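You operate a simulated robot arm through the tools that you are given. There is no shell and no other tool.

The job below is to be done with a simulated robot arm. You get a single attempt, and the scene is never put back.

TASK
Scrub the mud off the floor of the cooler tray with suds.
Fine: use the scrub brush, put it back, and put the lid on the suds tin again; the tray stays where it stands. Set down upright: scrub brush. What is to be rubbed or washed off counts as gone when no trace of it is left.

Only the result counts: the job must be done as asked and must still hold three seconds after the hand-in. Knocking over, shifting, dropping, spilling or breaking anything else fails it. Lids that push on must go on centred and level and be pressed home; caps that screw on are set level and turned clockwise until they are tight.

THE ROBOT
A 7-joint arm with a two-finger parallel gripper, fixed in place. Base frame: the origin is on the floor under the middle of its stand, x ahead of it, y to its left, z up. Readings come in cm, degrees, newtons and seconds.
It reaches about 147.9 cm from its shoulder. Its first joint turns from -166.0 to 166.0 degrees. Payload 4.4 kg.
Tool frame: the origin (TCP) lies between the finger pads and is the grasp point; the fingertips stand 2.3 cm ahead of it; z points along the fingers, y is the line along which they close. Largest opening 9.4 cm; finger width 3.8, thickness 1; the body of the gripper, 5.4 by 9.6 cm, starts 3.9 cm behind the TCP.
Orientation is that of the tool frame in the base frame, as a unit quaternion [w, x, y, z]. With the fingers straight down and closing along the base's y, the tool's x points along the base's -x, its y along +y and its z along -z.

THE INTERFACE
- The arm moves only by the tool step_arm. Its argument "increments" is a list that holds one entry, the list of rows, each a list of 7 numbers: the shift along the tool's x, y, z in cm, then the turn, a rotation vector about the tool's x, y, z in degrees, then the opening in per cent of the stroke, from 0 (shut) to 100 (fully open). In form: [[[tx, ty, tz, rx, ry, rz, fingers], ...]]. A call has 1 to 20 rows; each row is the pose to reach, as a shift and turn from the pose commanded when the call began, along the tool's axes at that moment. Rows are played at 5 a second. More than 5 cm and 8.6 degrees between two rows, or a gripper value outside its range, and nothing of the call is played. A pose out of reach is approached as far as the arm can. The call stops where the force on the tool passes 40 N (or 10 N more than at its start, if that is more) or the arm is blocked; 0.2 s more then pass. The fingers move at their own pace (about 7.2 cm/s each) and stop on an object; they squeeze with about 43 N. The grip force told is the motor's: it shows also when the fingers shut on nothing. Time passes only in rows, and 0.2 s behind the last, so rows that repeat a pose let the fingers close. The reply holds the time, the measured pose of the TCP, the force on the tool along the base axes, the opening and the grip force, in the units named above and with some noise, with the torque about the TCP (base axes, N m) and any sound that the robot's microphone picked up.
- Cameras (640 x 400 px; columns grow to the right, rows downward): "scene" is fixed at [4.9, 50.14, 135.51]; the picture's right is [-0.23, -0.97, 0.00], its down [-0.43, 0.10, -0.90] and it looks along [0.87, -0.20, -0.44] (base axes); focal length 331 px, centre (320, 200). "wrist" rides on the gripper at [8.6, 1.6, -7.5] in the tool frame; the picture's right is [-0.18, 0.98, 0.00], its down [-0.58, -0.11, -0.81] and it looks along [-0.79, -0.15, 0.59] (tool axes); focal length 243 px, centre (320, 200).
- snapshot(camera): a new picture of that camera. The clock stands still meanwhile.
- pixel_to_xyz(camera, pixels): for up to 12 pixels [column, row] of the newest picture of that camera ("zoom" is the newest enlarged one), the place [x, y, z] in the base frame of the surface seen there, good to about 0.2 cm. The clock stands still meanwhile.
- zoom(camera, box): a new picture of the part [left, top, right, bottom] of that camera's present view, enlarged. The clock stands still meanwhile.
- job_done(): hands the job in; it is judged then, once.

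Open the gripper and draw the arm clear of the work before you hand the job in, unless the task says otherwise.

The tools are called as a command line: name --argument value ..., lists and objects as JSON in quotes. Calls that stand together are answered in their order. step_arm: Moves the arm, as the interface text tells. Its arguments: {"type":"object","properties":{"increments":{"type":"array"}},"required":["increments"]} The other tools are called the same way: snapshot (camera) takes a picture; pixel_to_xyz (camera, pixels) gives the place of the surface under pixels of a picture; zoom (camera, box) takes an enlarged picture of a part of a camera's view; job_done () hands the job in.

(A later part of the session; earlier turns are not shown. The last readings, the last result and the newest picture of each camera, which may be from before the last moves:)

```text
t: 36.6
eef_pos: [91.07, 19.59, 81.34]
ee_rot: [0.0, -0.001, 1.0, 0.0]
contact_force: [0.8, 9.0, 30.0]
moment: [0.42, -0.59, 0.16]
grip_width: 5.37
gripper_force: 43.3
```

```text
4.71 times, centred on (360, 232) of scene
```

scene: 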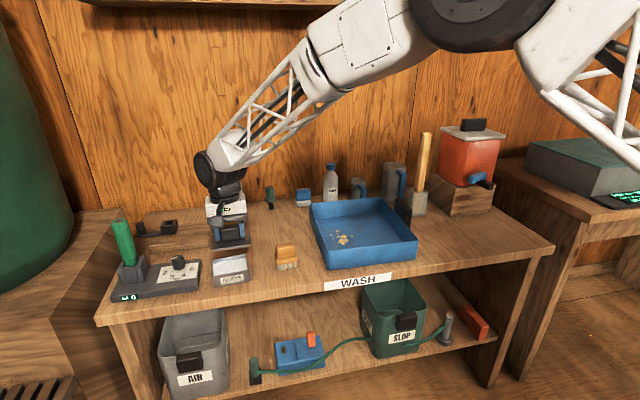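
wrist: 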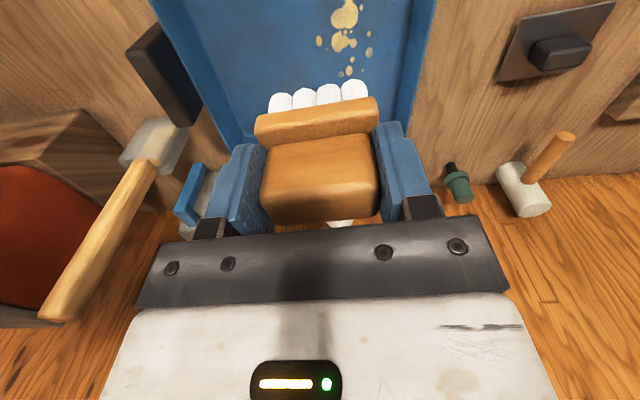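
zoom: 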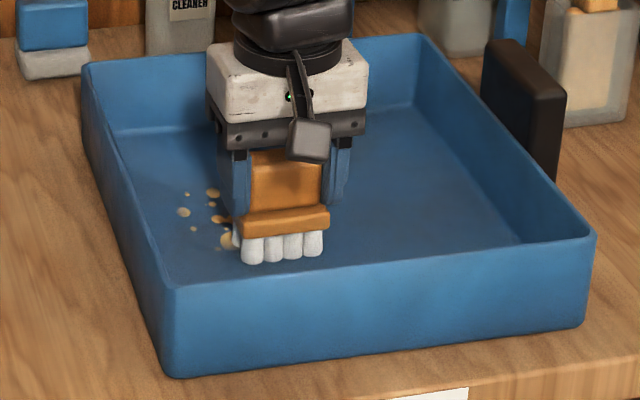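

The front spots are wiped and force is 30 N, so I ease up 0.07 cm and stroke the next lane at x≈92.7, then x≈94.3.

step_arm --increments '[[[-0.8, 0, -0.07, 0, 0, 0, 0], [-1.6, 0, -0.07, 0, 0, 0, 0], [-1.6, 1, -0.07, 0, 0, 0, 0], [-1.6, 2, -0.07, 0, 0, 0, 0], [-1.6, 3, -0.07, 0, 0, 0, 0], [-1.6, 4, -0.07, 0, 0, 0, 0], [-1.6, 5, -0.07, 0, 0, 0, 0], [-1.6, 4, -0.07, 0, 0, 0, 0], [-1.6, 3, -0.07, 0, 0, 0, 0], [-1.6, 2, -0.07, 0, 0, 0, 0], [-1.6, 1, -0.07, 0, 0, 0, 0], [-1.6, 0, -0.07, 0, 0, 0, 0], [-1.6, -1, -0.07, 0, 0, 0, 0]]]'

zoom --camera "scene" --box '[305, 190, 415, 275]'

```text
t: 39.5
eef_pos: [92.76, 18.68, 81.37]
ee_rot: [-0.002, -0.001, 1.0, 0.0]
contact_force: [0.5, 9.5, 23.9]
moment: [0.47, -0.54, 0.22]
grip_width: 5.35
gripper_force: 42.6
```

```text
4.71 times, centred on (360, 232) of scene
```

zoom: 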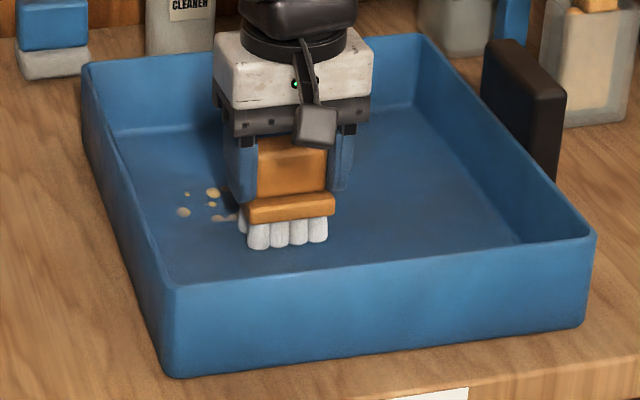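

The front blob is gone; remaining spots are at (184,212)–(225,220) of the zoom. I continue with lanes at x≈94.3 and x≈95.8.

step_arm --increments '[[[-0.8, 0, -0.02, 0, 0, 0, 0], [-1.6, 0, -0.02, 0, 0, 0, 0], [-1.6, 1, -0.02, 0, 0, 0, 0], [-1.6, 2, -0.02, 0, 0, 0, 0], [-1.6, 3, -0.02, 0, 0, 0, 0], [-1.6, 4, -0.02, 0, 0, 0, 0], [-1.6, 5, -0.02, 0, 0, 0, 0], [-1.6, 6, -0.02, 0, 0, 0, 0], [-2.4, 6, -0.02, 0, 0, 0, 0], [-3.2, 6, -0.02, 0, 0, 0, 0], [-3.2, 5, -0.02, 0, 0, 0, 0], [-3.2, 4, -0.02, 0, 0, 0, 0], [-3.2, 3, -0.02, 0, 0, 0, 0], [-3.2, 2, -0.02, 0, 0, 0, 0], [-3.2, 1, -0.02, 0, 0, 0, 0], [-3.2, 0, -0.02, 0, 0, 0, 0]]]'

zoom --camera "scene" --box '[305, 190, 415, 275]'

```text
t: 42.9
eef_pos: [95.83, 18.62, 81.31]
ee_rot: [-0.002, 0.0, 1.0, 0.0]
contact_force: [0.6, 6.2, 12.7]
moment: [0.3, -0.33, 0.12]
grip_width: 5.37
gripper_force: 43.0
```

```text
4.71 times, centred on (360, 232) of scene
```

zoom: 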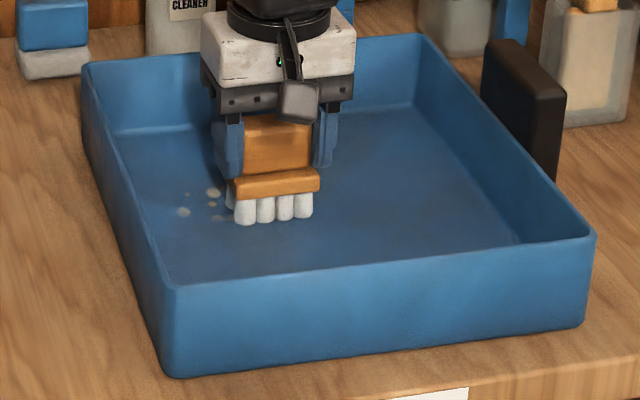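

Force is 12.7 N and the mud fades where brushed. I continue with lanes at x≈97.3, 98.8 and 100.2.

step_arm --increments '[[[-0.8, 0, 0.0, 0, 0, 0, 0], [-1.5, 0, 0.0, 0, 0, 0, 0], [-1.5, 1, 0.0, 0, 0, 0, 0], [-1.5, 2, 0.0, 0, 0, 0, 0], [-1.5, 3, 0.0, 0, 0, 0, 0], [-1.5, 4, 0.0, 0, 0, 0, 0], [-1.5, 5, 0.0, 0, 0, 0, 0], [-1.5, 6, 0.0, 0, 0, 0, 0], [-2.3, 6, 0.0, 0, 0, 0, 0], [-3.0, 6, 0.0, 0, 0, 0, 0], [-3.0, 5, 0.0, 0, 0, 0, 0], [-3.0, 4, 0.0, 0, 0, 0, 0], [-3.0, 3, 0.0, 0, 0, 0, 0], [-3.0, 2, 0.0, 0, 0, 0, 0], [-3.0, 1, 0.0, 0, 0, 0, 0]]]'

zoom --camera "scene" --box '[305, 190, 415, 275]'

```text
t: 46.0
eef_pos: [98.77, 19.71, 81.38]
ee_rot: [0.0, -0.001, 1.0, 0.001]
contact_force: [0.4, 5.6, 12.4]
moment: [0.31, -0.22, 0.08]
grip_width: 5.35
gripper_force: 43.0
```

```text
4.71 times, centred on (360, 232) of scene
```

zoom: 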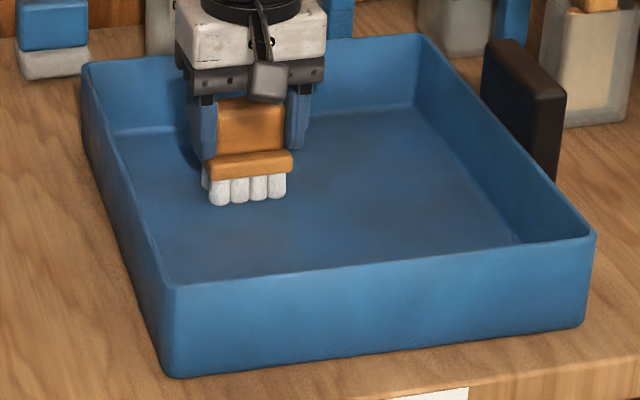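

The visible floor now looks clean. I add one more lane at x≈100.3 for the rear spots, and then lift to inspect.

step_arm --increments '[[[-0.8, 0, 0.0, 0, 0, 0, 0], [-1.5, 0, 0.0, 0, 0, 0, 0], [-1.5, 1, 0.0, 0, 0, 0, 0], [-1.5, 2, 0.0, 0, 0, 0, 0], [-1.5, 3, 0.0, 0, 0, 0, 0], [-1.5, 4, 0.0, 0, 0, 0, 0], [-1.5, 5, 0.0, 0, 0, 0, 0], [-1.5, 4, 0.0, 0, 0, 0, 0], [-1.5, 3, 0.0, 0, 0, 0, 0], [-1.5, 2, 0.0, 0, 0, 0, 0], [-1.5, 1, 0.0, 0, 0, 0, 0], [-1.5, 0, 0.0, 0, 0, 0, 0]]]'

step_arm --increments '[[[0, 0, -2, 0, 0, 0, 0], [0, 0, -5, 0, 0, 0, 0], [0, 0, -9, 0, 0, 0, 0], [1.0, 0, -13, 0, 0, 0, 0], [3.0, -1, -17, 0, 0, 0, 0], [6.0, -2, -20, 0, 0, 0, 0], [9.0, -2, -22, 0, 0, 0, 0], [9.0, -2, -22, 0, 0, 0, 0]]]'

snapshot --camera "wrist"

zoom --camera "scene" --box '[305, 190, 385, 270]'

zoom --camera "wrist" --box '[240, 0, 440, 125]'

```text
t: 48.6
eef_pos: [100.36, 19.69, 81.37]
ee_rot: [-0.002, -0.001, 1.0, 0.0]
contact_force: [-0.3, 6.4, 13.5]
moment: [0.33, -0.21, 0.1]
grip_width: 5.36
gripper_force: 42.9
```

```text
t: 50.5
eef_pos: [91.34, 17.6, 103.19]
ee_rot: [-0.002, 0.0, 1.0, 0.0]
contact_force: [-0.3, 0.6, -0.4]
moment: [-0.02, 0.0, -0.01]
grip_width: 5.33
gripper_force: 43.1
```

```text
taken
```

wrist: 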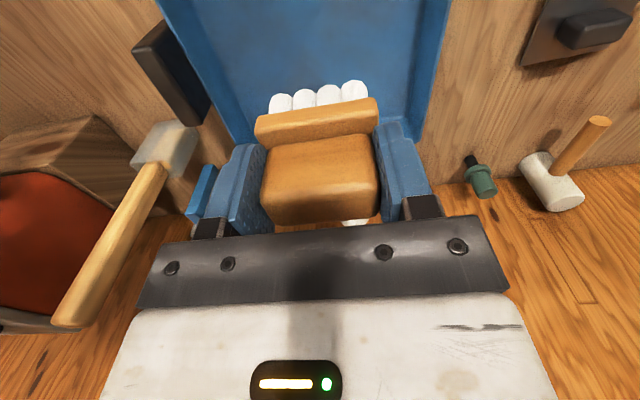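

```text
5.00 times, centred on (345, 230) of scene
```

zoom: 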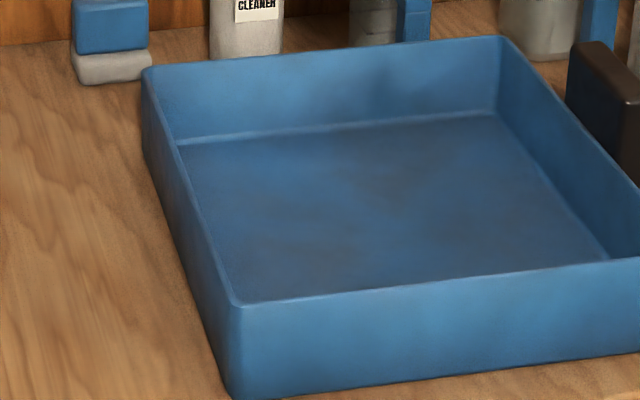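

```text
3.20 times, centred on (340, 62) of wrist
```

zoom: 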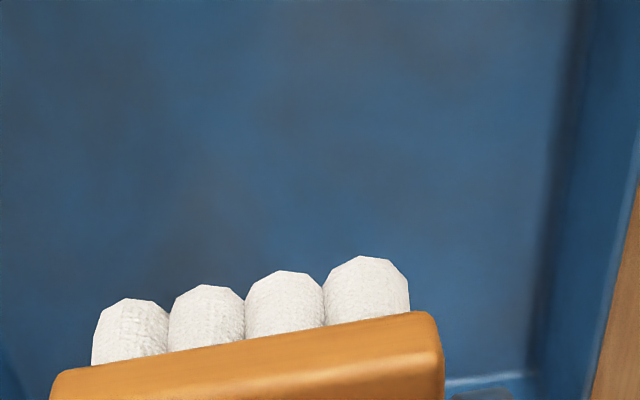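

The floor looks clean and the tray unmoved. I enlarge further to look for faint traces.

zoom --camera "scene" --box '[325, 220, 365, 252]'

zoom --camera "wrist" --box '[300, 0, 400, 70]'

```text
12.50 times, centred on (345, 236) of scene
```

zoom: 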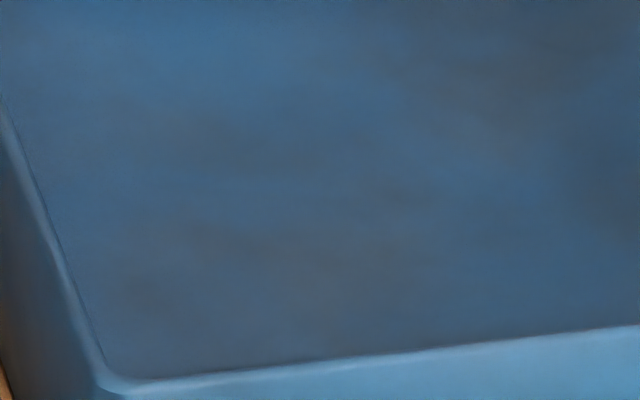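

```text
5.71 times, centred on (350, 35) of wrist
```

zoom: 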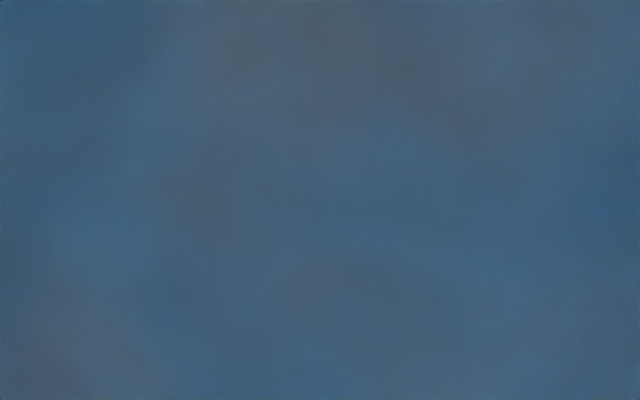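

No distinct spots remain, only the tray's own mottling. To be sure no faint film is left, I'll do a second full pass with the still-soapy brush; first I lower back to just above the floor at (90.8, 18.7).

step_arm --increments '[[[0.3, 0.5, 4.0, 0, 0, 0, 0], [0.5, 1.0, 8.0, 0, 0, 0, 0], [0.5, 1.0, 12.0, 0, 0, 0, 0], [0.5, 1.0, 16.0, 0, 0, 0, 0], [0.5, 1.0, 19.5, 0, 0, 0, 0], [0.5, 1.0, 21.3, 0, 0, 0, 0], [0.5, 1.0, 21.8, 0, 0, 0, 0], [0.5, 1.0, 21.95, 0, 0, 0, 0], [0.5, 1.0, 21.95, 0, 0, 0, 0]]]'

```text
t: 52.5
eef_pos: [90.94, 18.65, 81.4]
ee_rot: [-0.002, 0.0, 1.0, 0.0]
contact_force: [0.8, 0.4, 0.1]
moment: [0.03, -0.04, 0.03]
grip_width: 5.36
gripper_force: 42.9
```

Not yet touching; I press down another 0.1 cm.

step_arm --increments '[[[0, 0, 0.05, 0, 0, 0, 0], [0, 0, 0.1, 0, 0, 0, 0], [0, 0, 0.1, 0, 0, 0, 0]]]'

```text
t: 53.2
eef_pos: [90.93, 18.6, 81.55]
ee_rot: [-0.001, 0.0, 1.0, 0.0]
contact_force: [-2.0, -1.5, 11.1]
moment: [-0.04, -0.05, -0.04]
grip_width: 5.38
gripper_force: 42.9
```

Contact at 11 N. I scrub lanes x≈90.9, 92.4 and 93.9 back and forth along y.

step_arm --increments '[[[0, 1, 0, 0, 0, 0, 0], [0, 2, 0, 0, 0, 0, 0], [0, 3, 0, 0, 0, 0, 0], [0, 4, 0, 0, 0, 0, 0], [0, 5, 0, 0, 0, 0, 0], [0, 6, 0, 0, 0, 0, 0], [-0.8, 6, 0, 0, 0, 0, 0], [-1.5, 6, 0, 0, 0, 0, 0], [-1.5, 5, 0, 0, 0, 0, 0], [-1.5, 4, 0, 0, 0, 0, 0], [-1.5, 3, 0, 0, 0, 0, 0], [-1.5, 2, 0, 0, 0, 0, 0], [-1.5, 1, 0, 0, 0, 0, 0], [-1.5, 0, 0, 0, 0, 0, 0]]]'

step_arm --increments '[[[-0.8, 0, 0, 0, 0, 0, 0], [-1.5, 0, 0, 0, 0, 0, 0], [-1.5, 1, 0, 0, 0, 0, 0], [-1.5, 2, 0, 0, 0, 0, 0], [-1.5, 3, 0, 0, 0, 0, 0], [-1.5, 4, 0, 0, 0, 0, 0], [-1.5, 5, 0, 0, 0, 0, 0], [-1.5, 6, 0, 0, 0, 0, 0], [-2.3, 6, 0, 0, 0, 0, 0], [-3.0, 6, 0, 0, 0, 0, 0], [-3.0, 5, 0, 0, 0, 0, 0], [-3.0, 4, 0, 0, 0, 0, 0], [-3.0, 3, 0, 0, 0, 0, 0], [-3.0, 2, 0, 0, 0, 0, 0], [-3.0, 1, 0, 0, 0, 0, 0], [-3.0, 0, 0, 0, 0, 0, 0]]]'

zoom --camera "scene" --box '[305, 190, 415, 275]'

```text
t: 56.2
eef_pos: [92.25, 18.68, 81.28]
ee_rot: [-0.001, -0.001, 1.0, -0.001]
contact_force: [1.0, 8.9, 23.3]
moment: [0.52, -0.28, 0.09]
grip_width: 5.34
gripper_force: 42.6
```

```text
t: 59.6
eef_pos: [95.36, 18.73, 81.35]
ee_rot: [-0.002, -0.001, 1.0, 0.001]
contact_force: [-0.5, 12.2, 29.4]
moment: [0.6, -0.19, 0.06]
grip_width: 5.35
gripper_force: 43.0
```

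```text
4.71 times, centred on (360, 232) of scene
```

zoom: 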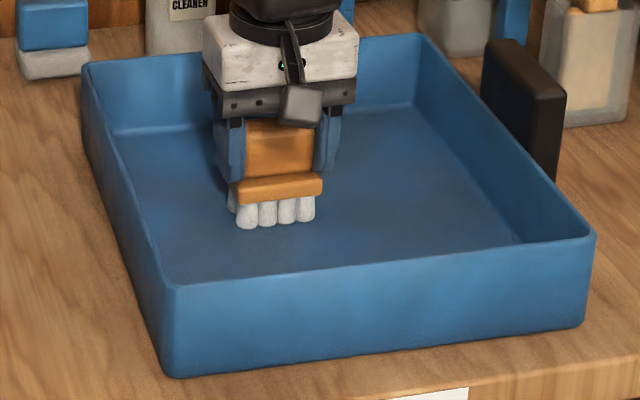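

The floor is clean and the tray still in place; force has risen to 29 N, so I ease up 0.07 cm and finish lanes x≈96.8–101.

step_arm --increments '[[[-0.8, 0, -0.07, 0, 0, 0, 0], [-1.5, 0, -0.07, 0, 0, 0, 0], [-1.5, 1, -0.07, 0, 0, 0, 0], [-1.5, 2, -0.07, 0, 0, 0, 0], [-1.5, 3, -0.07, 0, 0, 0, 0], [-1.5, 4, -0.07, 0, 0, 0, 0], [-1.5, 5, -0.07, 0, 0, 0, 0], [-1.5, 6, -0.07, 0, 0, 0, 0], [-2.3, 6, -0.07, 0, 0, 0, 0], [-3.0, 6, -0.07, 0, 0, 0, 0], [-3.0, 5, -0.07, 0, 0, 0, 0], [-3.0, 4, -0.07, 0, 0, 0, 0], [-3.0, 3, -0.07, 0, 0, 0, 0], [-3.0, 2, -0.07, 0, 0, 0, 0], [-3.0, 1, -0.07, 0, 0, 0, 0], [-3.0, 0, -0.07, 0, 0, 0, 0]]]'

step_arm --increments '[[[-0.8, 0, 0, 0, 0, 0, 0], [-1.5, 0, 0, 0, 0, 0, 0], [-1.5, 1, 0, 0, 0, 0, 0], [-1.5, 2, 0, 0, 0, 0, 0], [-1.5, 3, 0, 0, 0, 0, 0], [-1.5, 4, 0, 0, 0, 0, 0], [-1.5, 5, 0, 0, 0, 0, 0], [-1.5, 6, 0, 0, 0, 0, 0], [-2.3, 6, 0, 0, 0, 0, 0], [-2.6, 5, 0, 0, 0, 0, 0], [-2.6, 4, 0, 0, 0, 0, 0], [-2.6, 3, 0, 0, 0, 0, 0], [-2.6, 2, 0, 0, 0, 0, 0], [-2.6, 1, 0, 0, 0, 0, 0], [-2.6, 0, 0, 0, 0, 0, 0]]]'

```text
t: 63.0
eef_pos: [98.42, 18.62, 81.42]
ee_rot: [-0.002, 0.0, 1.0, 0.0]
contact_force: [0.0, 4.4, 12.7]
moment: [0.29, -0.19, 0.04]
grip_width: 5.34
gripper_force: 42.9
```

```text
t: 66.2
eef_pos: [100.94, 18.57, 81.37]
ee_rot: [-0.002, 0.0, 1.0, 0.001]
contact_force: [0.0, 3.9, 11.4]
moment: [0.15, -0.16, 0.01]
grip_width: 5.32
gripper_force: 42.8
```

The second pass is complete at 11–13 N. I lift the brush clear and inspect the floor from both cameras.

step_arm --increments '[[[0, 0, -2, 0, 0, 0, 0], [0, 0, -5, 0, 0, 0, 0], [0, 0, -9, 0, 0, 0, 0], [1.0, 0, -13, 0, 0, 0, 0], [3.0, 0, -17, 0, 0, 0, 0], [6.0, -0.5, -20, 0, 0, 0, 0], [9.5, -1, -22, 0, 0, 0, 0], [9.5, -1, -22, 0, 0, 0, 0]]]'

zoom --camera "scene" --box '[305, 190, 425, 275]'

zoom --camera "wrist" --box '[200, 0, 440, 130]'

zoom --camera "scene" --box '[320, 215, 370, 255]'

```text
t: 68.0
eef_pos: [91.48, 17.66, 103.47]
ee_rot: [-0.002, 0.0, 1.0, 0.0]
contact_force: [-0.3, 1.2, -0.4]
moment: [0.02, -0.03, 0.0]
grip_width: 5.34
gripper_force: 43.1
```

```text
4.71 times, centred on (365, 232) of scene
```

zoom: 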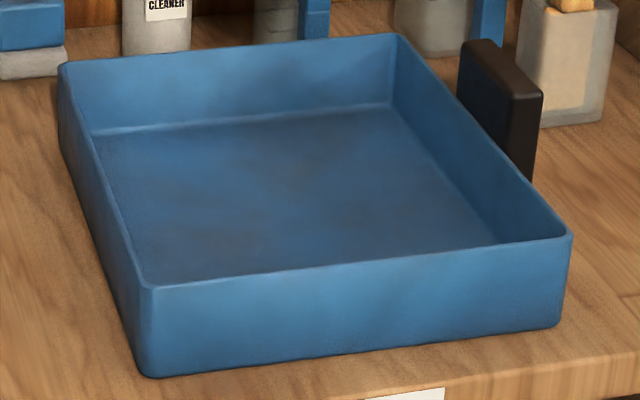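

```text
2.67 times, centred on (320, 65) of wrist
```

zoom: 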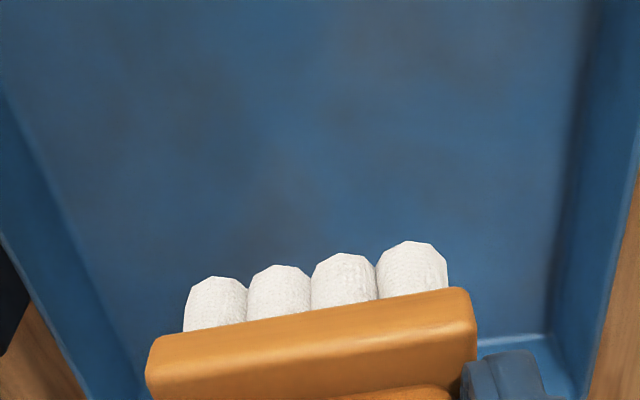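

```text
10.00 times, centred on (345, 235) of scene
```

zoom: 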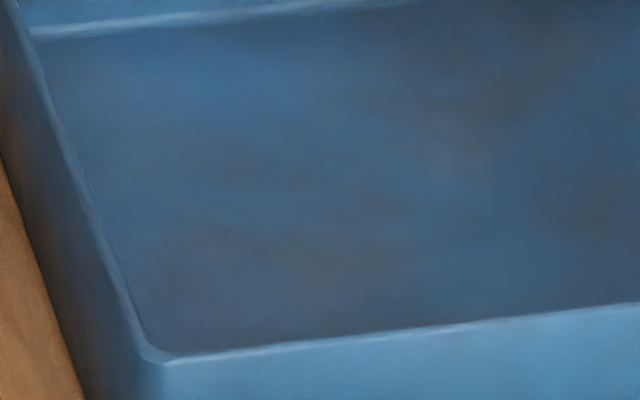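

The floor is clean, and the tray corners are where they were. Now I carry the brush back over its original place (84.2, 41.7), turning back to 3° yaw.

step_arm --increments '[[[0.9, 3.0, 0, 0, 0, -0.4, 0], [1.8, 6.0, 0, 0, 0, -0.8, 0], [2.7, 9.0, 0, 0, 0, -1.2, 0], [3.6, 12.0, 0, 0, 0, -1.6, 0], [4.5, 15.0, 0, 0, 0, -2.0, 0], [5.4, 18.0, 0, 0, 0, -2.4, 0], [6.3, 21.0, 0, 0, 0, -2.8, 0], [7.25, 24.0, 0, 0, 0, -3.0, 0], [7.25, 24.0, 4.0, 0, 0, -3.0, 0], [7.25, 24.0, 8.0, 0, 0, -3.0, 0], [7.25, 24.0, 12.0, 0, 0, -3.0, 0], [7.25, 24.0, 16.0, 0, 0, -3.0, 0], [7.25, 24.0, 19.5, 0, 0, -3.0, 0], [7.25, 24.0, 21.3, 0, 0, -3.0, 0], [7.25, 24.0, 21.3, 0, 0, -3.0, 0]]]'

zoom --camera "scene" --box '[230, 210, 340, 290]'

```text
t: 71.2
eef_pos: [84.21, 41.68, 82.12]
ee_rot: [-0.002, -0.026, 1.0, 0.0]
contact_force: [0.0, 0.4, -1.0]
moment: [-0.02, 0.0, 0.02]
grip_width: 5.36
gripper_force: 42.8
```

```text
5.00 times, centred on (285, 250) of scene
```

zoom: 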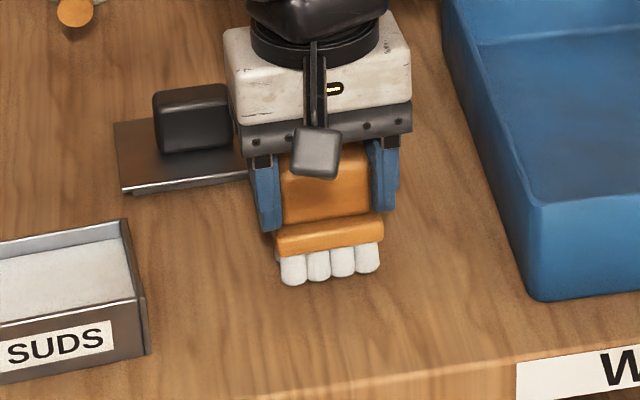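

The brush hovers about 1 cm over its old place. I lower it in small steps to contact.

step_arm --increments '[[[0, 0, 0.3, 0, 0, 0, 0], [0, 0, 0.6, 0, 0, 0, 0], [0, 0, 0.8, 0, 0, 0, 0], [0, 0, 0.9, 0, 0, 0, 0], [0, 0, 1.0, 0, 0, 0, 0]]]'

```text
t: 72.5
eef_pos: [84.14, 41.61, 81.12]
ee_rot: [-0.002, -0.026, 1.0, 0.0]
contact_force: [0.5, 0.0, -0.3]
moment: [-0.01, 0.01, 0.01]
grip_width: 5.38
gripper_force: 42.5
```

No contact yet at 81.1. I lower in 0.05 cm steps.

step_arm --increments '[[[0, 0, 0.05, 0, 0, 0, 0], [0, 0, 0.1, 0, 0, 0, 0], [0, 0, 0.15, 0, 0, 0, 0], [0, 0, 0.2, 0, 0, 0, 0]]]'

```text
t: 73.5
eef_pos: [84.18, 41.66, 80.8]
ee_rot: [-0.001, -0.026, 1.0, 0.001]
contact_force: [0.6, 0.0, -2.1]
moment: [-0.02, -0.01, -0.01]
grip_width: 5.34
gripper_force: 43.1
```

Still free; I continue lowering in fine steps.

step_arm --increments '[[[0, 0, 0.05, 0, 0, 0, 0], [0, 0, 0.1, 0, 0, 0, 0], [0, 0, 0.13, 0, 0, 0, 0]]]'

```text
t: 74.2
eef_pos: [84.2, 41.65, 80.93]
ee_rot: [-0.001, -0.026, 1.0, 0.0]
contact_force: [-2.6, -3.7, 13.7]
moment: [-0.23, 0.01, -0.03]
grip_width: 5.36
gripper_force: 42.7
```

The brush is standing on the bench (13.7 N). I ease off slightly, open the fingers, and rise straight up.

step_arm --increments '[[[0, 0, -0.05, 0, 0, 0, 0], [0, 0, -0.05, 0, 0, 0, 60], [0, 0, -0.05, 0, 0, 0, 70], [0, 0, -0.05, 0, 0, 0, 85], [0, 0, -0.05, 0, 0, 0, 85], [0, 0, -1.5, 0, 0, 0, 85], [0, 0, -4.0, 0, 0, 0, 85], [0, 0, -8.0, 0, 0, 0, 85], [0, 0, -12.0, 0, 0, 0, 85]]]'

zoom --camera "scene" --box '[230, 210, 340, 290]'

zoom --camera "wrist" --box '[240, 0, 400, 100]'

```text
t: 76.2
eef_pos: [84.29, 41.65, 92.68]
ee_rot: [-0.003, -0.027, 1.0, -0.001]
contact_force: [0.0, -0.8, -0.8]
moment: [0.0, -0.04, -0.03]
grip_width: 7.99
gripper_force: 0.1
```

```text
5.00 times, centred on (285, 250) of scene
```

zoom: 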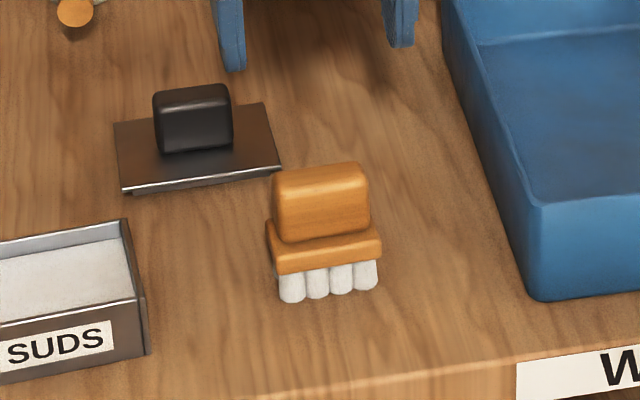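

```text
4.00 times, centred on (320, 50) of wrist
```

zoom: 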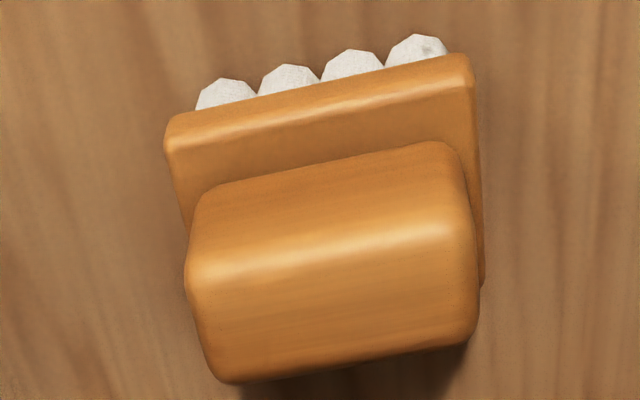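

The brush stands upright. I verify its position against the original plate corners (82.55,38.73) and (82.28,44.43), (86.04,44.70).

pixel_to_xyz --camera "zoom" --pixels '[[172, 138], [465, 72], [480, 280], [212, 195], [440, 152], [465, 335], [225, 375], [330, 310]]'

```text
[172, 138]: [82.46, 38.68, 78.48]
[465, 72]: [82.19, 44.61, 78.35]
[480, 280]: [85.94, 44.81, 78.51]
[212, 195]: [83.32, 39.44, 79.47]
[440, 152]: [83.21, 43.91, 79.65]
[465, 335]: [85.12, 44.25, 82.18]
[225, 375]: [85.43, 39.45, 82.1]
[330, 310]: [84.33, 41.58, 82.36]
```

The brush matches its original pose within 0.2 cm. Before closing the tin I take an unobstructed look at the tray floor from above with the empty gripper.

step_arm --increments '[[[-0.3, -2.5, -2.5, 0, 0, 0, 85], [-0.7, -5.0, -5.0, 0, 0, 0, 85], [-1.0, -8.0, -7.0, 0, 0, 0, 85], [-1.4, -11.0, -9.0, 0, 0, 0, 85], [-1.8, -14.0, -11.0, 0, 0, 0, 85], [-2.2, -17.0, -12.0, 0, 0, 0, 85], [-2.66, -19.9, -12.0, 0, 0, 0, 85], [-2.66, -19.9, -12.0, 0, 0, 0, 85]]]'

snapshot --camera "wrist"

zoom --camera "wrist" --box '[180, 0, 440, 162]'

```text
t: 78.0
eef_pos: [87.98, 21.83, 104.77]
ee_rot: [-0.002, -0.027, 1.0, -0.001]
contact_force: [-0.5, -0.5, 0.3]
moment: [0.01, 0.01, 0.02]
grip_width: 7.98
gripper_force: 0.1
```

```text
taken
```

wrist: 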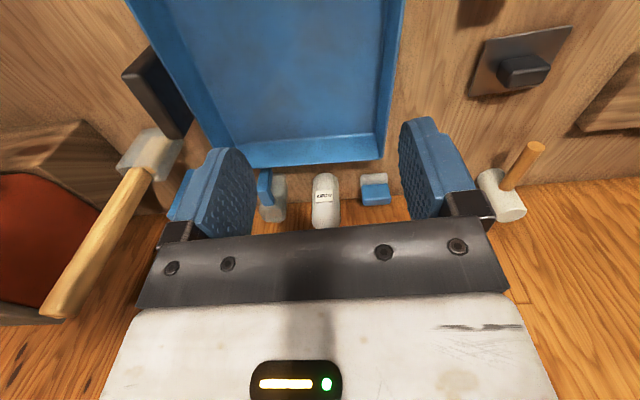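

```text
2.46 times, centred on (310, 81) of wrist
```

zoom: 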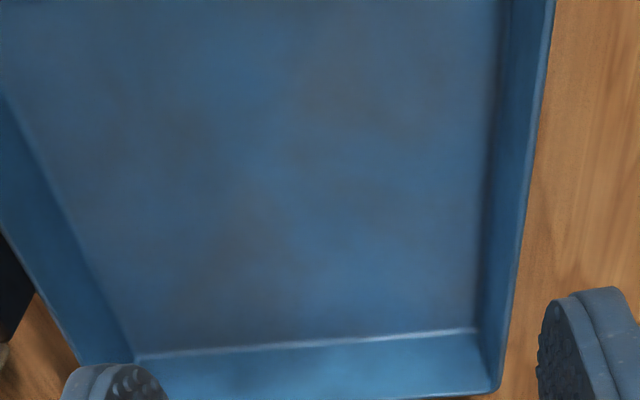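

The rear and middle of the floor are clean. I step back 10 cm in x to see the front part as well.

step_arm --increments '[[[3.0, 0, -1.0, 0, 0, 0, 85], [6.0, 0, -2.0, 0, 0, 0, 85], [9.0, 0, -3.0, 0, 0, 0, 85], [12.0, -2, -4.0, 0, 0, 0, 85], [14.0, -4, -4.0, 0, 0, 0, 85], [14.0, -4, -4.0, 0, 0, 0, 85]]]'

snapshot --camera "wrist"

zoom --camera "wrist" --box '[160, 0, 420, 162]'

```text
t: 79.5
eef_pos: [74.22, 17.19, 108.79]
ee_rot: [-0.001, -0.027, 1.0, 0.0]
contact_force: [0.6, -0.2, -0.3]
moment: [0.04, -0.04, -0.02]
grip_width: 7.99
gripper_force: 0.1
```

```text
taken
```

wrist: 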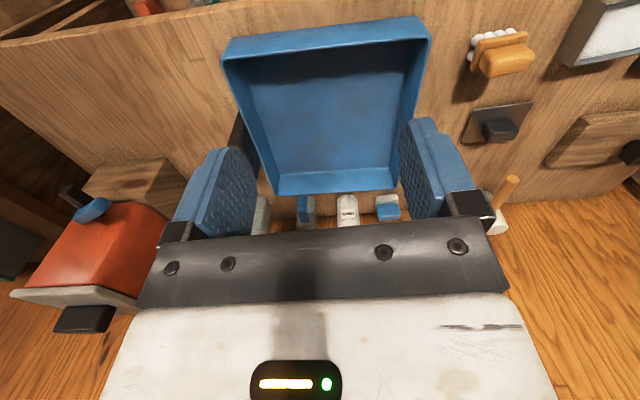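

```text
2.46 times, centred on (290, 81) of wrist
```

zoom: 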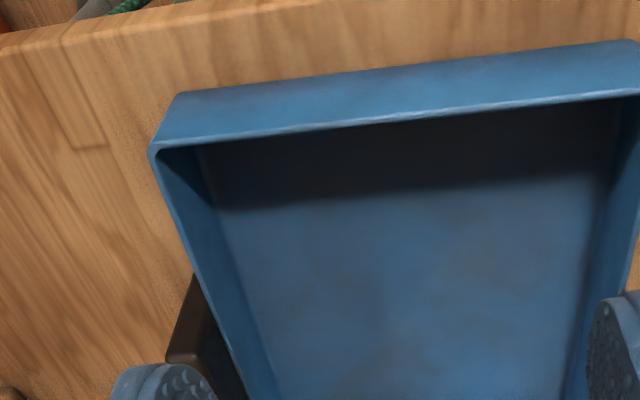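

The whole floor is clean. Now I go for the lid at about (98.95, 48.05), approaching above it at z≈95.

step_arm --increments '[[[-2.2, 2.45, 0, 0, 0, 0, 85], [-4.4, 4.9, 0, 0, 0, 0, 85], [-6.6, 7.35, 0, 0, 0, 0, 85], [-8.8, 9.8, 1.0, 0, 0, 0, 85], [-11.0, 12.25, 2.0, 0, 0, 0, 85], [-13.2, 14.7, 3.5, 0, 0, 0, 85], [-15.4, 17.15, 5.0, 0, 0, 0, 85], [-17.6, 19.6, 7.0, 0, 0, 0, 85], [-19.8, 22.05, 9.0, 0, 0, 0, 85], [-22.0, 24.5, 11.0, 0, 0, 0, 85], [-24.2, 27.0, 12.5, 0, 0, 0.6, 85], [-26.3, 29.4, 14.0, 0, 0, 1.2, 85], [-26.3, 29.4, 14.0, 0, 0, 1.2, 85]]]'

snapshot --camera "wrist"

zoom --camera "wrist" --box '[230, 0, 410, 112]'

```text
t: 82.2
eef_pos: [98.78, 48.07, 94.72]
ee_rot: [-0.002, -0.016, 1.0, 0.0]
contact_force: [-0.3, 0.0, -0.8]
moment: [-0.03, -0.03, 0.03]
grip_width: 7.98
gripper_force: 0.1
```

```text
taken
```

wrist: 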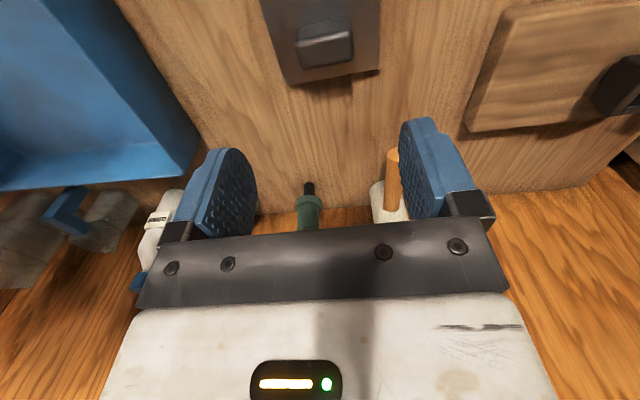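

```text
3.56 times, centred on (320, 56) of wrist
```

zoom: 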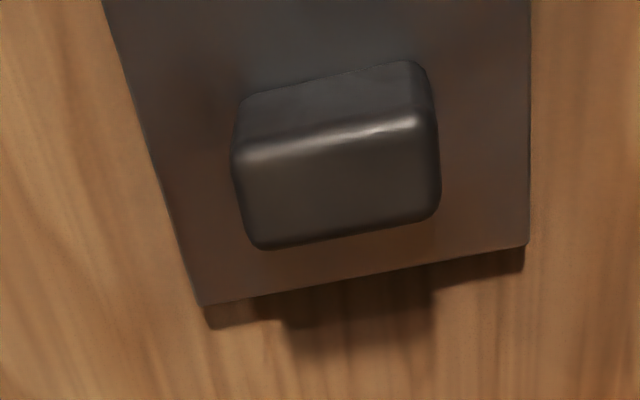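

I measure the knob and lid edges here to align the grip.

pixel_to_xyz --camera "zoom" --pixels '[[201, 300], [525, 242], [130, 80], [527, 60], [240, 160], [435, 130], [262, 243], [430, 210], [245, 200], [437, 175], [340, 195], [360, 275]]'

```text
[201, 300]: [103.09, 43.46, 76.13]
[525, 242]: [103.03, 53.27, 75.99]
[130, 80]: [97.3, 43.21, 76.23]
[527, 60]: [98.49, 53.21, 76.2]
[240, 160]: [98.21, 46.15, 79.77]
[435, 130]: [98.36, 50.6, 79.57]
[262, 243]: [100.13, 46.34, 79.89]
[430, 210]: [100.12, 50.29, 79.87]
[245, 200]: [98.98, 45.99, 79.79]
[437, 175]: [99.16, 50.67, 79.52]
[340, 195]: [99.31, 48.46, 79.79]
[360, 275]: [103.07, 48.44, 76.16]
```

The knob centre is about (99.1, 48.2). I lower over it with a small x correction and then close.

step_arm --increments '[[[-0.15, 0.1, 3.5, 0, 0, 0, 85], [-0.15, 0.1, 7.5, 0, 0, 0, 85], [-0.15, 0.1, 11.5, 0, 0, 0, 85], [-0.15, 0.1, 14.0, 0, 0, 0, 85], [-0.15, 0.1, 15.3, 0, 0, 0, 85], [-0.15, 0.1, 15.9, 0, 0, 0, 85], [-0.15, 0.1, 15.9, 0, 0, 0, 85]]]'

```text
t: 83.8
eef_pos: [99.02, 48.1, 78.97]
ee_rot: [-0.002, -0.015, 1.0, 0.001]
contact_force: [-0.5, -0.9, 0.2]
moment: [0.02, 0.02, -0.03]
grip_width: 8.01
gripper_force: 0.2
```

The TCP is around the knob; I lower 0.15 cm more and close the fingers.

step_arm --increments '[[[0, 0, 0.15, 0, 0, 0, 80], [0, 0, 0.15, 0, 0, 0, 65], [0, 0, 0.15, 0, 0, 0, 56], [0, 0, 0.15, 0, 0, 0, 50], [0, 0, 0.15, 0, 0, 0, 30], [0, 0, 0.15, 0, 0, 0, 0], [0, 0, 0.15, 0, 0, 0, 0], [0, 0, 0.15, 0, 0, 0, 0]]]'

```text
t: 85.7
eef_pos: [98.94, 48.08, 78.74]
ee_rot: [-0.002, -0.016, 1.0, 0.0]
contact_force: [0.3, -0.4, 0.7]
moment: [0.02, -0.02, 0.01]
grip_width: 4.94
gripper_force: 42.6
```

The lid is gripped (4.94 cm). I lift it and carry it over the tin at (83.08, 57.53), turning to the tin's yaw of about 4.8°.

step_arm --increments '[[[0, 0, -1.0, 0, 0, 0, 0], [0, 0, -3.0, 0, 0, 0, 0], [0, 0, -6.0, 0, 0, 0, 0], [0, 0, -9.3, 0, 0, 0, 0], [2.6, 1.6, -9.3, 0, 0, -0.5, 0], [5.2, 3.3, -9.3, 0, 0, -1.0, 0], [7.8, 5.0, -9.3, 0, 0, -1.5, 0], [10.4, 6.6, -9.3, 0, 0, -2.0, 0], [13.0, 8.3, -9.3, 0, 0, -2.5, 0], [15.55, 9.94, -9.3, 0, 0, -3.0, 0], [15.55, 9.94, -9.3, 0, 0, -3.0, 0]]]'

zoom --camera "scene" --box '[190, 225, 280, 295]'

snapshot --camera "wrist"

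```text
t: 88.0
eef_pos: [83.14, 57.49, 88.08]
ee_rot: [-0.001, -0.043, 0.999, 0.0]
contact_force: [-0.1, -0.6, -1.7]
moment: [0.0, -0.01, 0.0]
grip_width: 4.95
gripper_force: 43.3
```

```text
5.71 times, centred on (235, 260) of scene
```

zoom: 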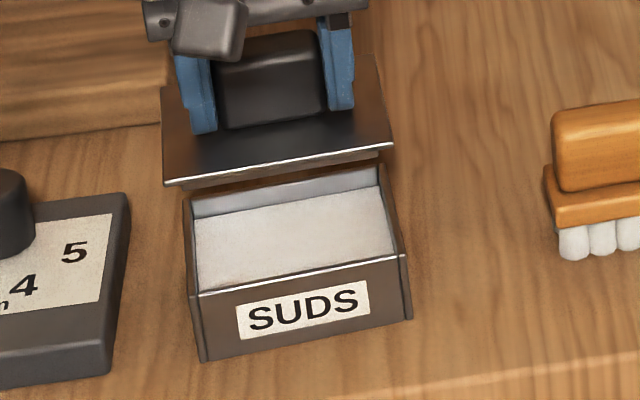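

```text
taken
```

wrist: 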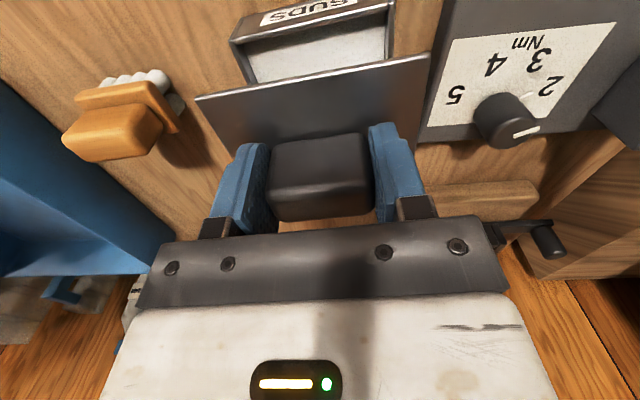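

The lid hangs over the tin. I measure the lid's front edge/corners and the tin's rim from this scene zoom.

pixel_to_xyz --camera "zoom" --pixels '[[166, 183], [390, 146], [220, 172], [280, 162], [340, 152], [163, 95], [372, 57], [165, 140], [383, 105], [225, 140], [200, 150], [370, 130]]'

pixel_to_xyz --camera "zoom" --pixels '[[191, 295], [405, 258], [230, 288], [280, 279], [330, 270], [370, 264], [186, 200], [188, 245], [383, 175], [394, 215], [201, 358], [411, 316]]'

```text
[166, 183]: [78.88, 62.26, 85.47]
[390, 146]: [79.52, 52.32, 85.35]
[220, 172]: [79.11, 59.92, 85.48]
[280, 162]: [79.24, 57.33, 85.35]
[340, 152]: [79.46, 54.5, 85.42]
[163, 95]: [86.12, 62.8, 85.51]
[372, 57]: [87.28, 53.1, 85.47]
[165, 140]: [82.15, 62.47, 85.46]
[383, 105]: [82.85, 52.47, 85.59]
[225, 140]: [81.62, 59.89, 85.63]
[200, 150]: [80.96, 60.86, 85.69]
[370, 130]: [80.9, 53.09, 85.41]
```

```text
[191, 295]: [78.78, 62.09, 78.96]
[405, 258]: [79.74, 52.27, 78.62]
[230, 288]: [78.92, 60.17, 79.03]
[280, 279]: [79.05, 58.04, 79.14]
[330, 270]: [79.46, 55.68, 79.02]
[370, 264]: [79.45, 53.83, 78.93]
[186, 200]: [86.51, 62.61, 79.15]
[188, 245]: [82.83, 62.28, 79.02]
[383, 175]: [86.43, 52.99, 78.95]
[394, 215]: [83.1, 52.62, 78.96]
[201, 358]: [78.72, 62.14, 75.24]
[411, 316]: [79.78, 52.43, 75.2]
```

By these, lid centre ≈(83.15, 57.55) and tin centre ≈(83.07, 57.47), yaw 4.6–5.2°. I cross-check with a wrist zoom on the tin and the lid's front edge.

zoom --camera "wrist" --box '[190, 0, 440, 156]'

```text
2.56 times, centred on (315, 78) of wrist
```

zoom: 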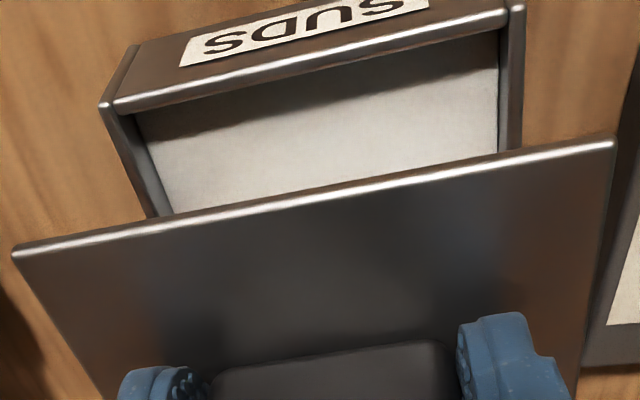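

pixel_to_xyz --camera "zoom" --pixels '[[108, 106], [518, 10], [200, 86], [300, 61], [400, 37], [140, 190], [515, 110], [18, 250], [612, 142], [160, 224], [300, 199], [450, 171]]'

pixel_to_xyz --camera "zoom" --pixels '[[105, 110], [120, 150], [150, 210], [517, 40], [514, 140], [30, 280], [60, 330], [90, 385], [605, 180], [595, 240], [585, 310], [575, 370]]'

```text
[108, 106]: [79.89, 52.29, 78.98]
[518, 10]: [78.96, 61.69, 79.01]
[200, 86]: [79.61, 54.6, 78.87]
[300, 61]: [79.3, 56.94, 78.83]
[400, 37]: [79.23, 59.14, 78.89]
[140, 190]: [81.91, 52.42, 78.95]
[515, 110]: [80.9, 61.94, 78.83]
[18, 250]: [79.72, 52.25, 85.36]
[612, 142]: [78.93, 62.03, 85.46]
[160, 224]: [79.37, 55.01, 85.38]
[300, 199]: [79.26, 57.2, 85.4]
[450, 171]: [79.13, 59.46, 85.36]
```

```text
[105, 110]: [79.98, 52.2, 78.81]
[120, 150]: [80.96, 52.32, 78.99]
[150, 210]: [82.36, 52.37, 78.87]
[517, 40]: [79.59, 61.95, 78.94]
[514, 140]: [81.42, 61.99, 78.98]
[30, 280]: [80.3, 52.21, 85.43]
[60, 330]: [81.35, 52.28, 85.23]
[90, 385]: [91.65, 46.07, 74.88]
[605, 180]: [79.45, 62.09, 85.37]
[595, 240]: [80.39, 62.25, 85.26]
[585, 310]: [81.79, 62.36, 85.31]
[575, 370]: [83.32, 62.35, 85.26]
```

Both views agree within about 0.1 cm: the lid sits roughly (0.06, 0.08) cm off and 0.3° in yaw. I correct that and lower to just above the rim (TCP z≈83).

step_arm --increments '[[[0.07, -0.08, 0, 0, 0, -0.3, 0], [0.07, -0.08, 2.0, 0, 0, -0.3, 0], [0.07, -0.08, 3.5, 0, 0, -0.3, 0], [0.07, -0.08, 4.5, 0, 0, -0.3, 0], [0.07, -0.08, 5.0, 0, 0, -0.3, 0], [0.07, -0.08, 5.0, 0, 0, -0.3, 0]]]'

zoom --camera "scene" --box '[190, 225, 280, 295]'

zoom --camera "wrist" --box '[190, 0, 440, 156]'

```text
t: 89.5
eef_pos: [83.09, 57.55, 82.93]
ee_rot: [-0.002, -0.045, 0.999, -0.001]
contact_force: [-0.2, 0.6, -0.7]
moment: [0.0, -0.01, -0.02]
grip_width: 4.93
gripper_force: 42.6
```

```text
5.71 times, centred on (235, 260) of scene
```

zoom: 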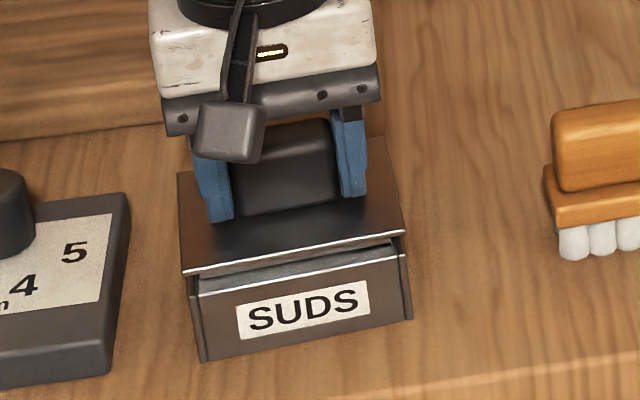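

```text
2.56 times, centred on (315, 78) of wrist
```

zoom: 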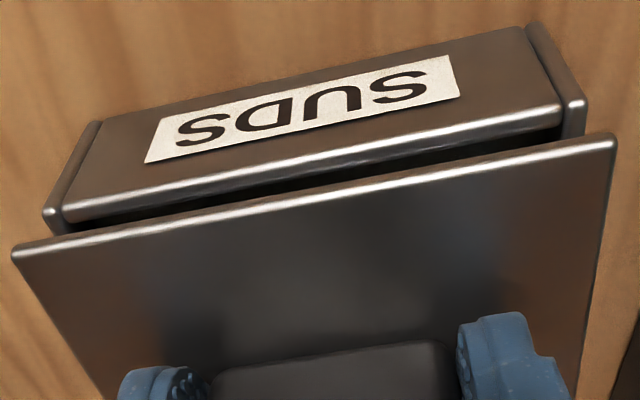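

The lid is about 0.4 cm above the rim. I measure both again at this close range.

pixel_to_xyz --camera "zoom" --pixels '[[17, 250], [613, 140], [150, 226], [300, 199], [450, 172], [50, 218], [577, 103], [150, 196], [300, 162], [450, 128], [602, 200], [40, 285]]'

zoom --camera "scene" --box '[205, 240, 265, 290]'

```text
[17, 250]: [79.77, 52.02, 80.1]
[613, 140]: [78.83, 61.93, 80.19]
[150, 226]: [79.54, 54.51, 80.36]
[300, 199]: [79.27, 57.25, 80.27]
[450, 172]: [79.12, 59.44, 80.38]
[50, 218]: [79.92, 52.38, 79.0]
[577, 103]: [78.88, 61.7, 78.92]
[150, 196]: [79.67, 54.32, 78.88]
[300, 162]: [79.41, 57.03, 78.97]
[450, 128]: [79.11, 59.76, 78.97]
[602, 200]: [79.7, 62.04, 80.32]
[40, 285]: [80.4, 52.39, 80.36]
```

```text
8.00 times, centred on (235, 265) of scene
```

zoom: 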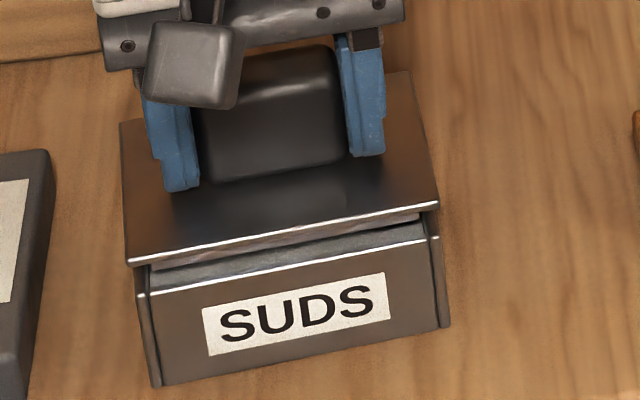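

Centres agree to within 0.1 cm; the tin's yaw appears up to 1° larger than the lid's. I check the same edges from the scene zoom.

pixel_to_xyz --camera "zoom" --pixels '[[130, 262], [436, 205], [200, 248], [280, 233], [360, 219], [152, 294], [430, 239], [200, 284], [280, 268], [360, 253], [123, 150], [125, 200]]'

pixel_to_xyz --camera "zoom" --pixels '[[140, 297], [440, 238], [156, 383], [446, 325], [180, 378], [400, 335], [300, 355], [408, 80], [420, 130], [430, 175], [122, 130], [130, 240]]'

```text
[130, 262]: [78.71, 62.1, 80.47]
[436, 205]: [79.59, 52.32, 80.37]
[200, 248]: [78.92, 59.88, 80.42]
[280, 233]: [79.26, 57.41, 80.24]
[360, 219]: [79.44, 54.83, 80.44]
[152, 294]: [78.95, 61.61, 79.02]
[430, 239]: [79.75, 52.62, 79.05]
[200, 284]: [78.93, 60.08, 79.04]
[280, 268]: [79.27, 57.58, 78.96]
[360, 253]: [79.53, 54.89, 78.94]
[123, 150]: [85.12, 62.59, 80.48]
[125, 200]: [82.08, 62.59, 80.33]
```

```text
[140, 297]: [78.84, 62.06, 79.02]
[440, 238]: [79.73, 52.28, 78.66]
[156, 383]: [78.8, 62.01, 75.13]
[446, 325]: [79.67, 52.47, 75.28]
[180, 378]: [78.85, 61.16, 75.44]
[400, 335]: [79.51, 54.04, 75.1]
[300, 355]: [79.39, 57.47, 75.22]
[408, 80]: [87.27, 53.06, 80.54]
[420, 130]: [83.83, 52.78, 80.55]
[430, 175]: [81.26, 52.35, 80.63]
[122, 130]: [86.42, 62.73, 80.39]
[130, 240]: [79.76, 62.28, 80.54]
```

The edges match to within about 0.1 cm and half a degree. I add 0.4° of yaw and lower in fine steps.

step_arm --increments '[[[0, 0, 0.1, 0, 0, -0.4, 0], [0, 0, 0.2, 0, 0, -0.4, 0], [0, 0, 0.3, 0, 0, -0.4, 0], [0, 0, 0.4, 0, 0, -0.4, 0]]]'

```text
t: 90.5
eef_pos: [83.13, 57.43, 82.64]
ee_rot: [-0.002, -0.047, 0.999, 0.0]
contact_force: [0.1, -0.7, -1.3]
moment: [0.03, -0.01, -0.02]
grip_width: 4.94
gripper_force: 42.9
```

No contact at TCP z≈82.6, where the plug should be reaching the rim. I continue down.

step_arm --increments '[[[0, 0, 0.05, 0, 0, 0, 0], [0, 0, 0.1, 0, 0, 0, 0], [0, 0, 0.15, 0, 0, 0, 0], [0, 0, 0.2, 0, 0, 0, 0]]]'

```text
t: 91.5
eef_pos: [83.2, 57.39, 82.48]
ee_rot: [-0.002, -0.048, 0.999, 0.0]
contact_force: [0.2, 1.1, -1.3]
moment: [0.03, -0.02, 0.04]
grip_width: 4.95
gripper_force: 42.5
```

Still free at about 82.4, so the plug is entering the tin. I keep going in fine steps.

step_arm --increments '[[[0, 0, 0.05, 0, 0, 0, 0], [0, 0, 0.1, 0, 0, 0, 0], [0, 0, 0.15, 0, 0, 0, 0], [0, 0, 0.2, 0, 0, 0, 0]]]'

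zoom --camera "scene" --box '[205, 240, 265, 290]'

```text
t: 92.5
eef_pos: [83.08, 57.37, 82.19]
ee_rot: [-0.001, -0.048, 0.999, 0.0]
contact_force: [0.1, 0.0, -0.8]
moment: [-0.03, 0.02, -0.01]
grip_width: 4.9
gripper_force: 43.1
```

```text
8.00 times, centred on (235, 265) of scene
```

zoom: 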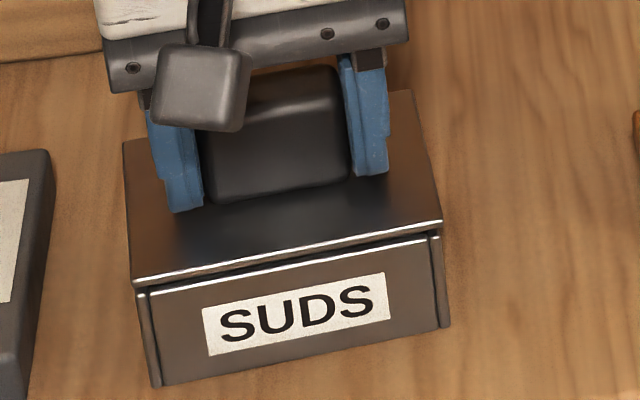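

The lid's plug is inside and the gap is nearly closed. I continue down in fine steps until it seats.

step_arm --increments '[[[0, 0, 0.05, 0, 0, 0, 0], [0, 0, 0.1, 0, 0, 0, 0], [0, 0, 0.15, 0, 0, 0, 0], [0, 0, 0.2, 0, 0, 0, 0]]]'

```text
t: 93.5
eef_pos: [83.05, 57.39, 81.97]
ee_rot: [-0.002, -0.047, 0.999, 0.0]
contact_force: [-0.5, 0.3, -0.2]
moment: [-0.02, 0.03, -0.04]
grip_width: 4.96
gripper_force: 42.7
```

Still no contact force at z≈82.0. I continue lowering.

step_arm --increments '[[[0, 0, 0.05, 0, 0, 0, 0], [0, 0, 0.1, 0, 0, 0, 0], [0, 0, 0.15, 0, 0, 0, 0], [0, 0, 0.2, 0, 0, 0, 0]]]'

zoom --camera "scene" --box '[205, 240, 265, 290]'

```text
t: 94.5
eef_pos: [83.1, 57.33, 81.96]
ee_rot: [-0.001, -0.049, 0.999, 0.0]
contact_force: [-1.4, -2.3, 11.9]
moment: [-0.27, 0.47, 0.06]
grip_width: 4.95
gripper_force: 43.0
```

```text
8.00 times, centred on (235, 265) of scene
```

zoom: 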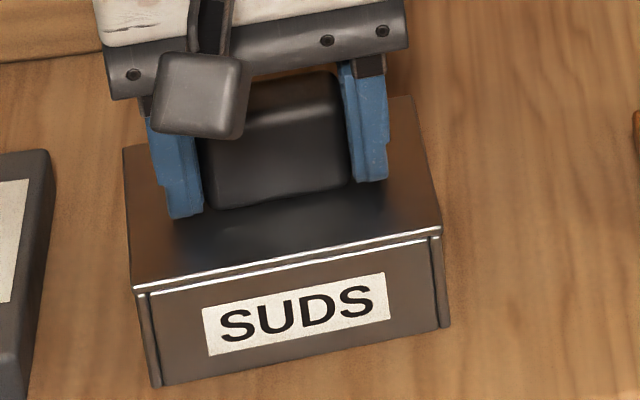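

Contact at 11.9 N with the lid plate on the rim. I press on gently to about 30 N.

step_arm --increments '[[[0, 0, 0.03, 0, 0, 0, 0], [0, 0, 0.06, 0, 0, 0, 0], [0, 0, 0.09, 0, 0, 0, 0], [0, 0, 0.09, 0, 0, 0, 0]]]'

```text
t: 95.5
eef_pos: [83.04, 57.51, 81.84]
ee_rot: [-0.001, -0.048, 0.999, 0.001]
contact_force: [-0.6, 0.9, 27.9]
moment: [-0.09, 0.41, 0.0]
grip_width: 4.96
gripper_force: 42.7
```

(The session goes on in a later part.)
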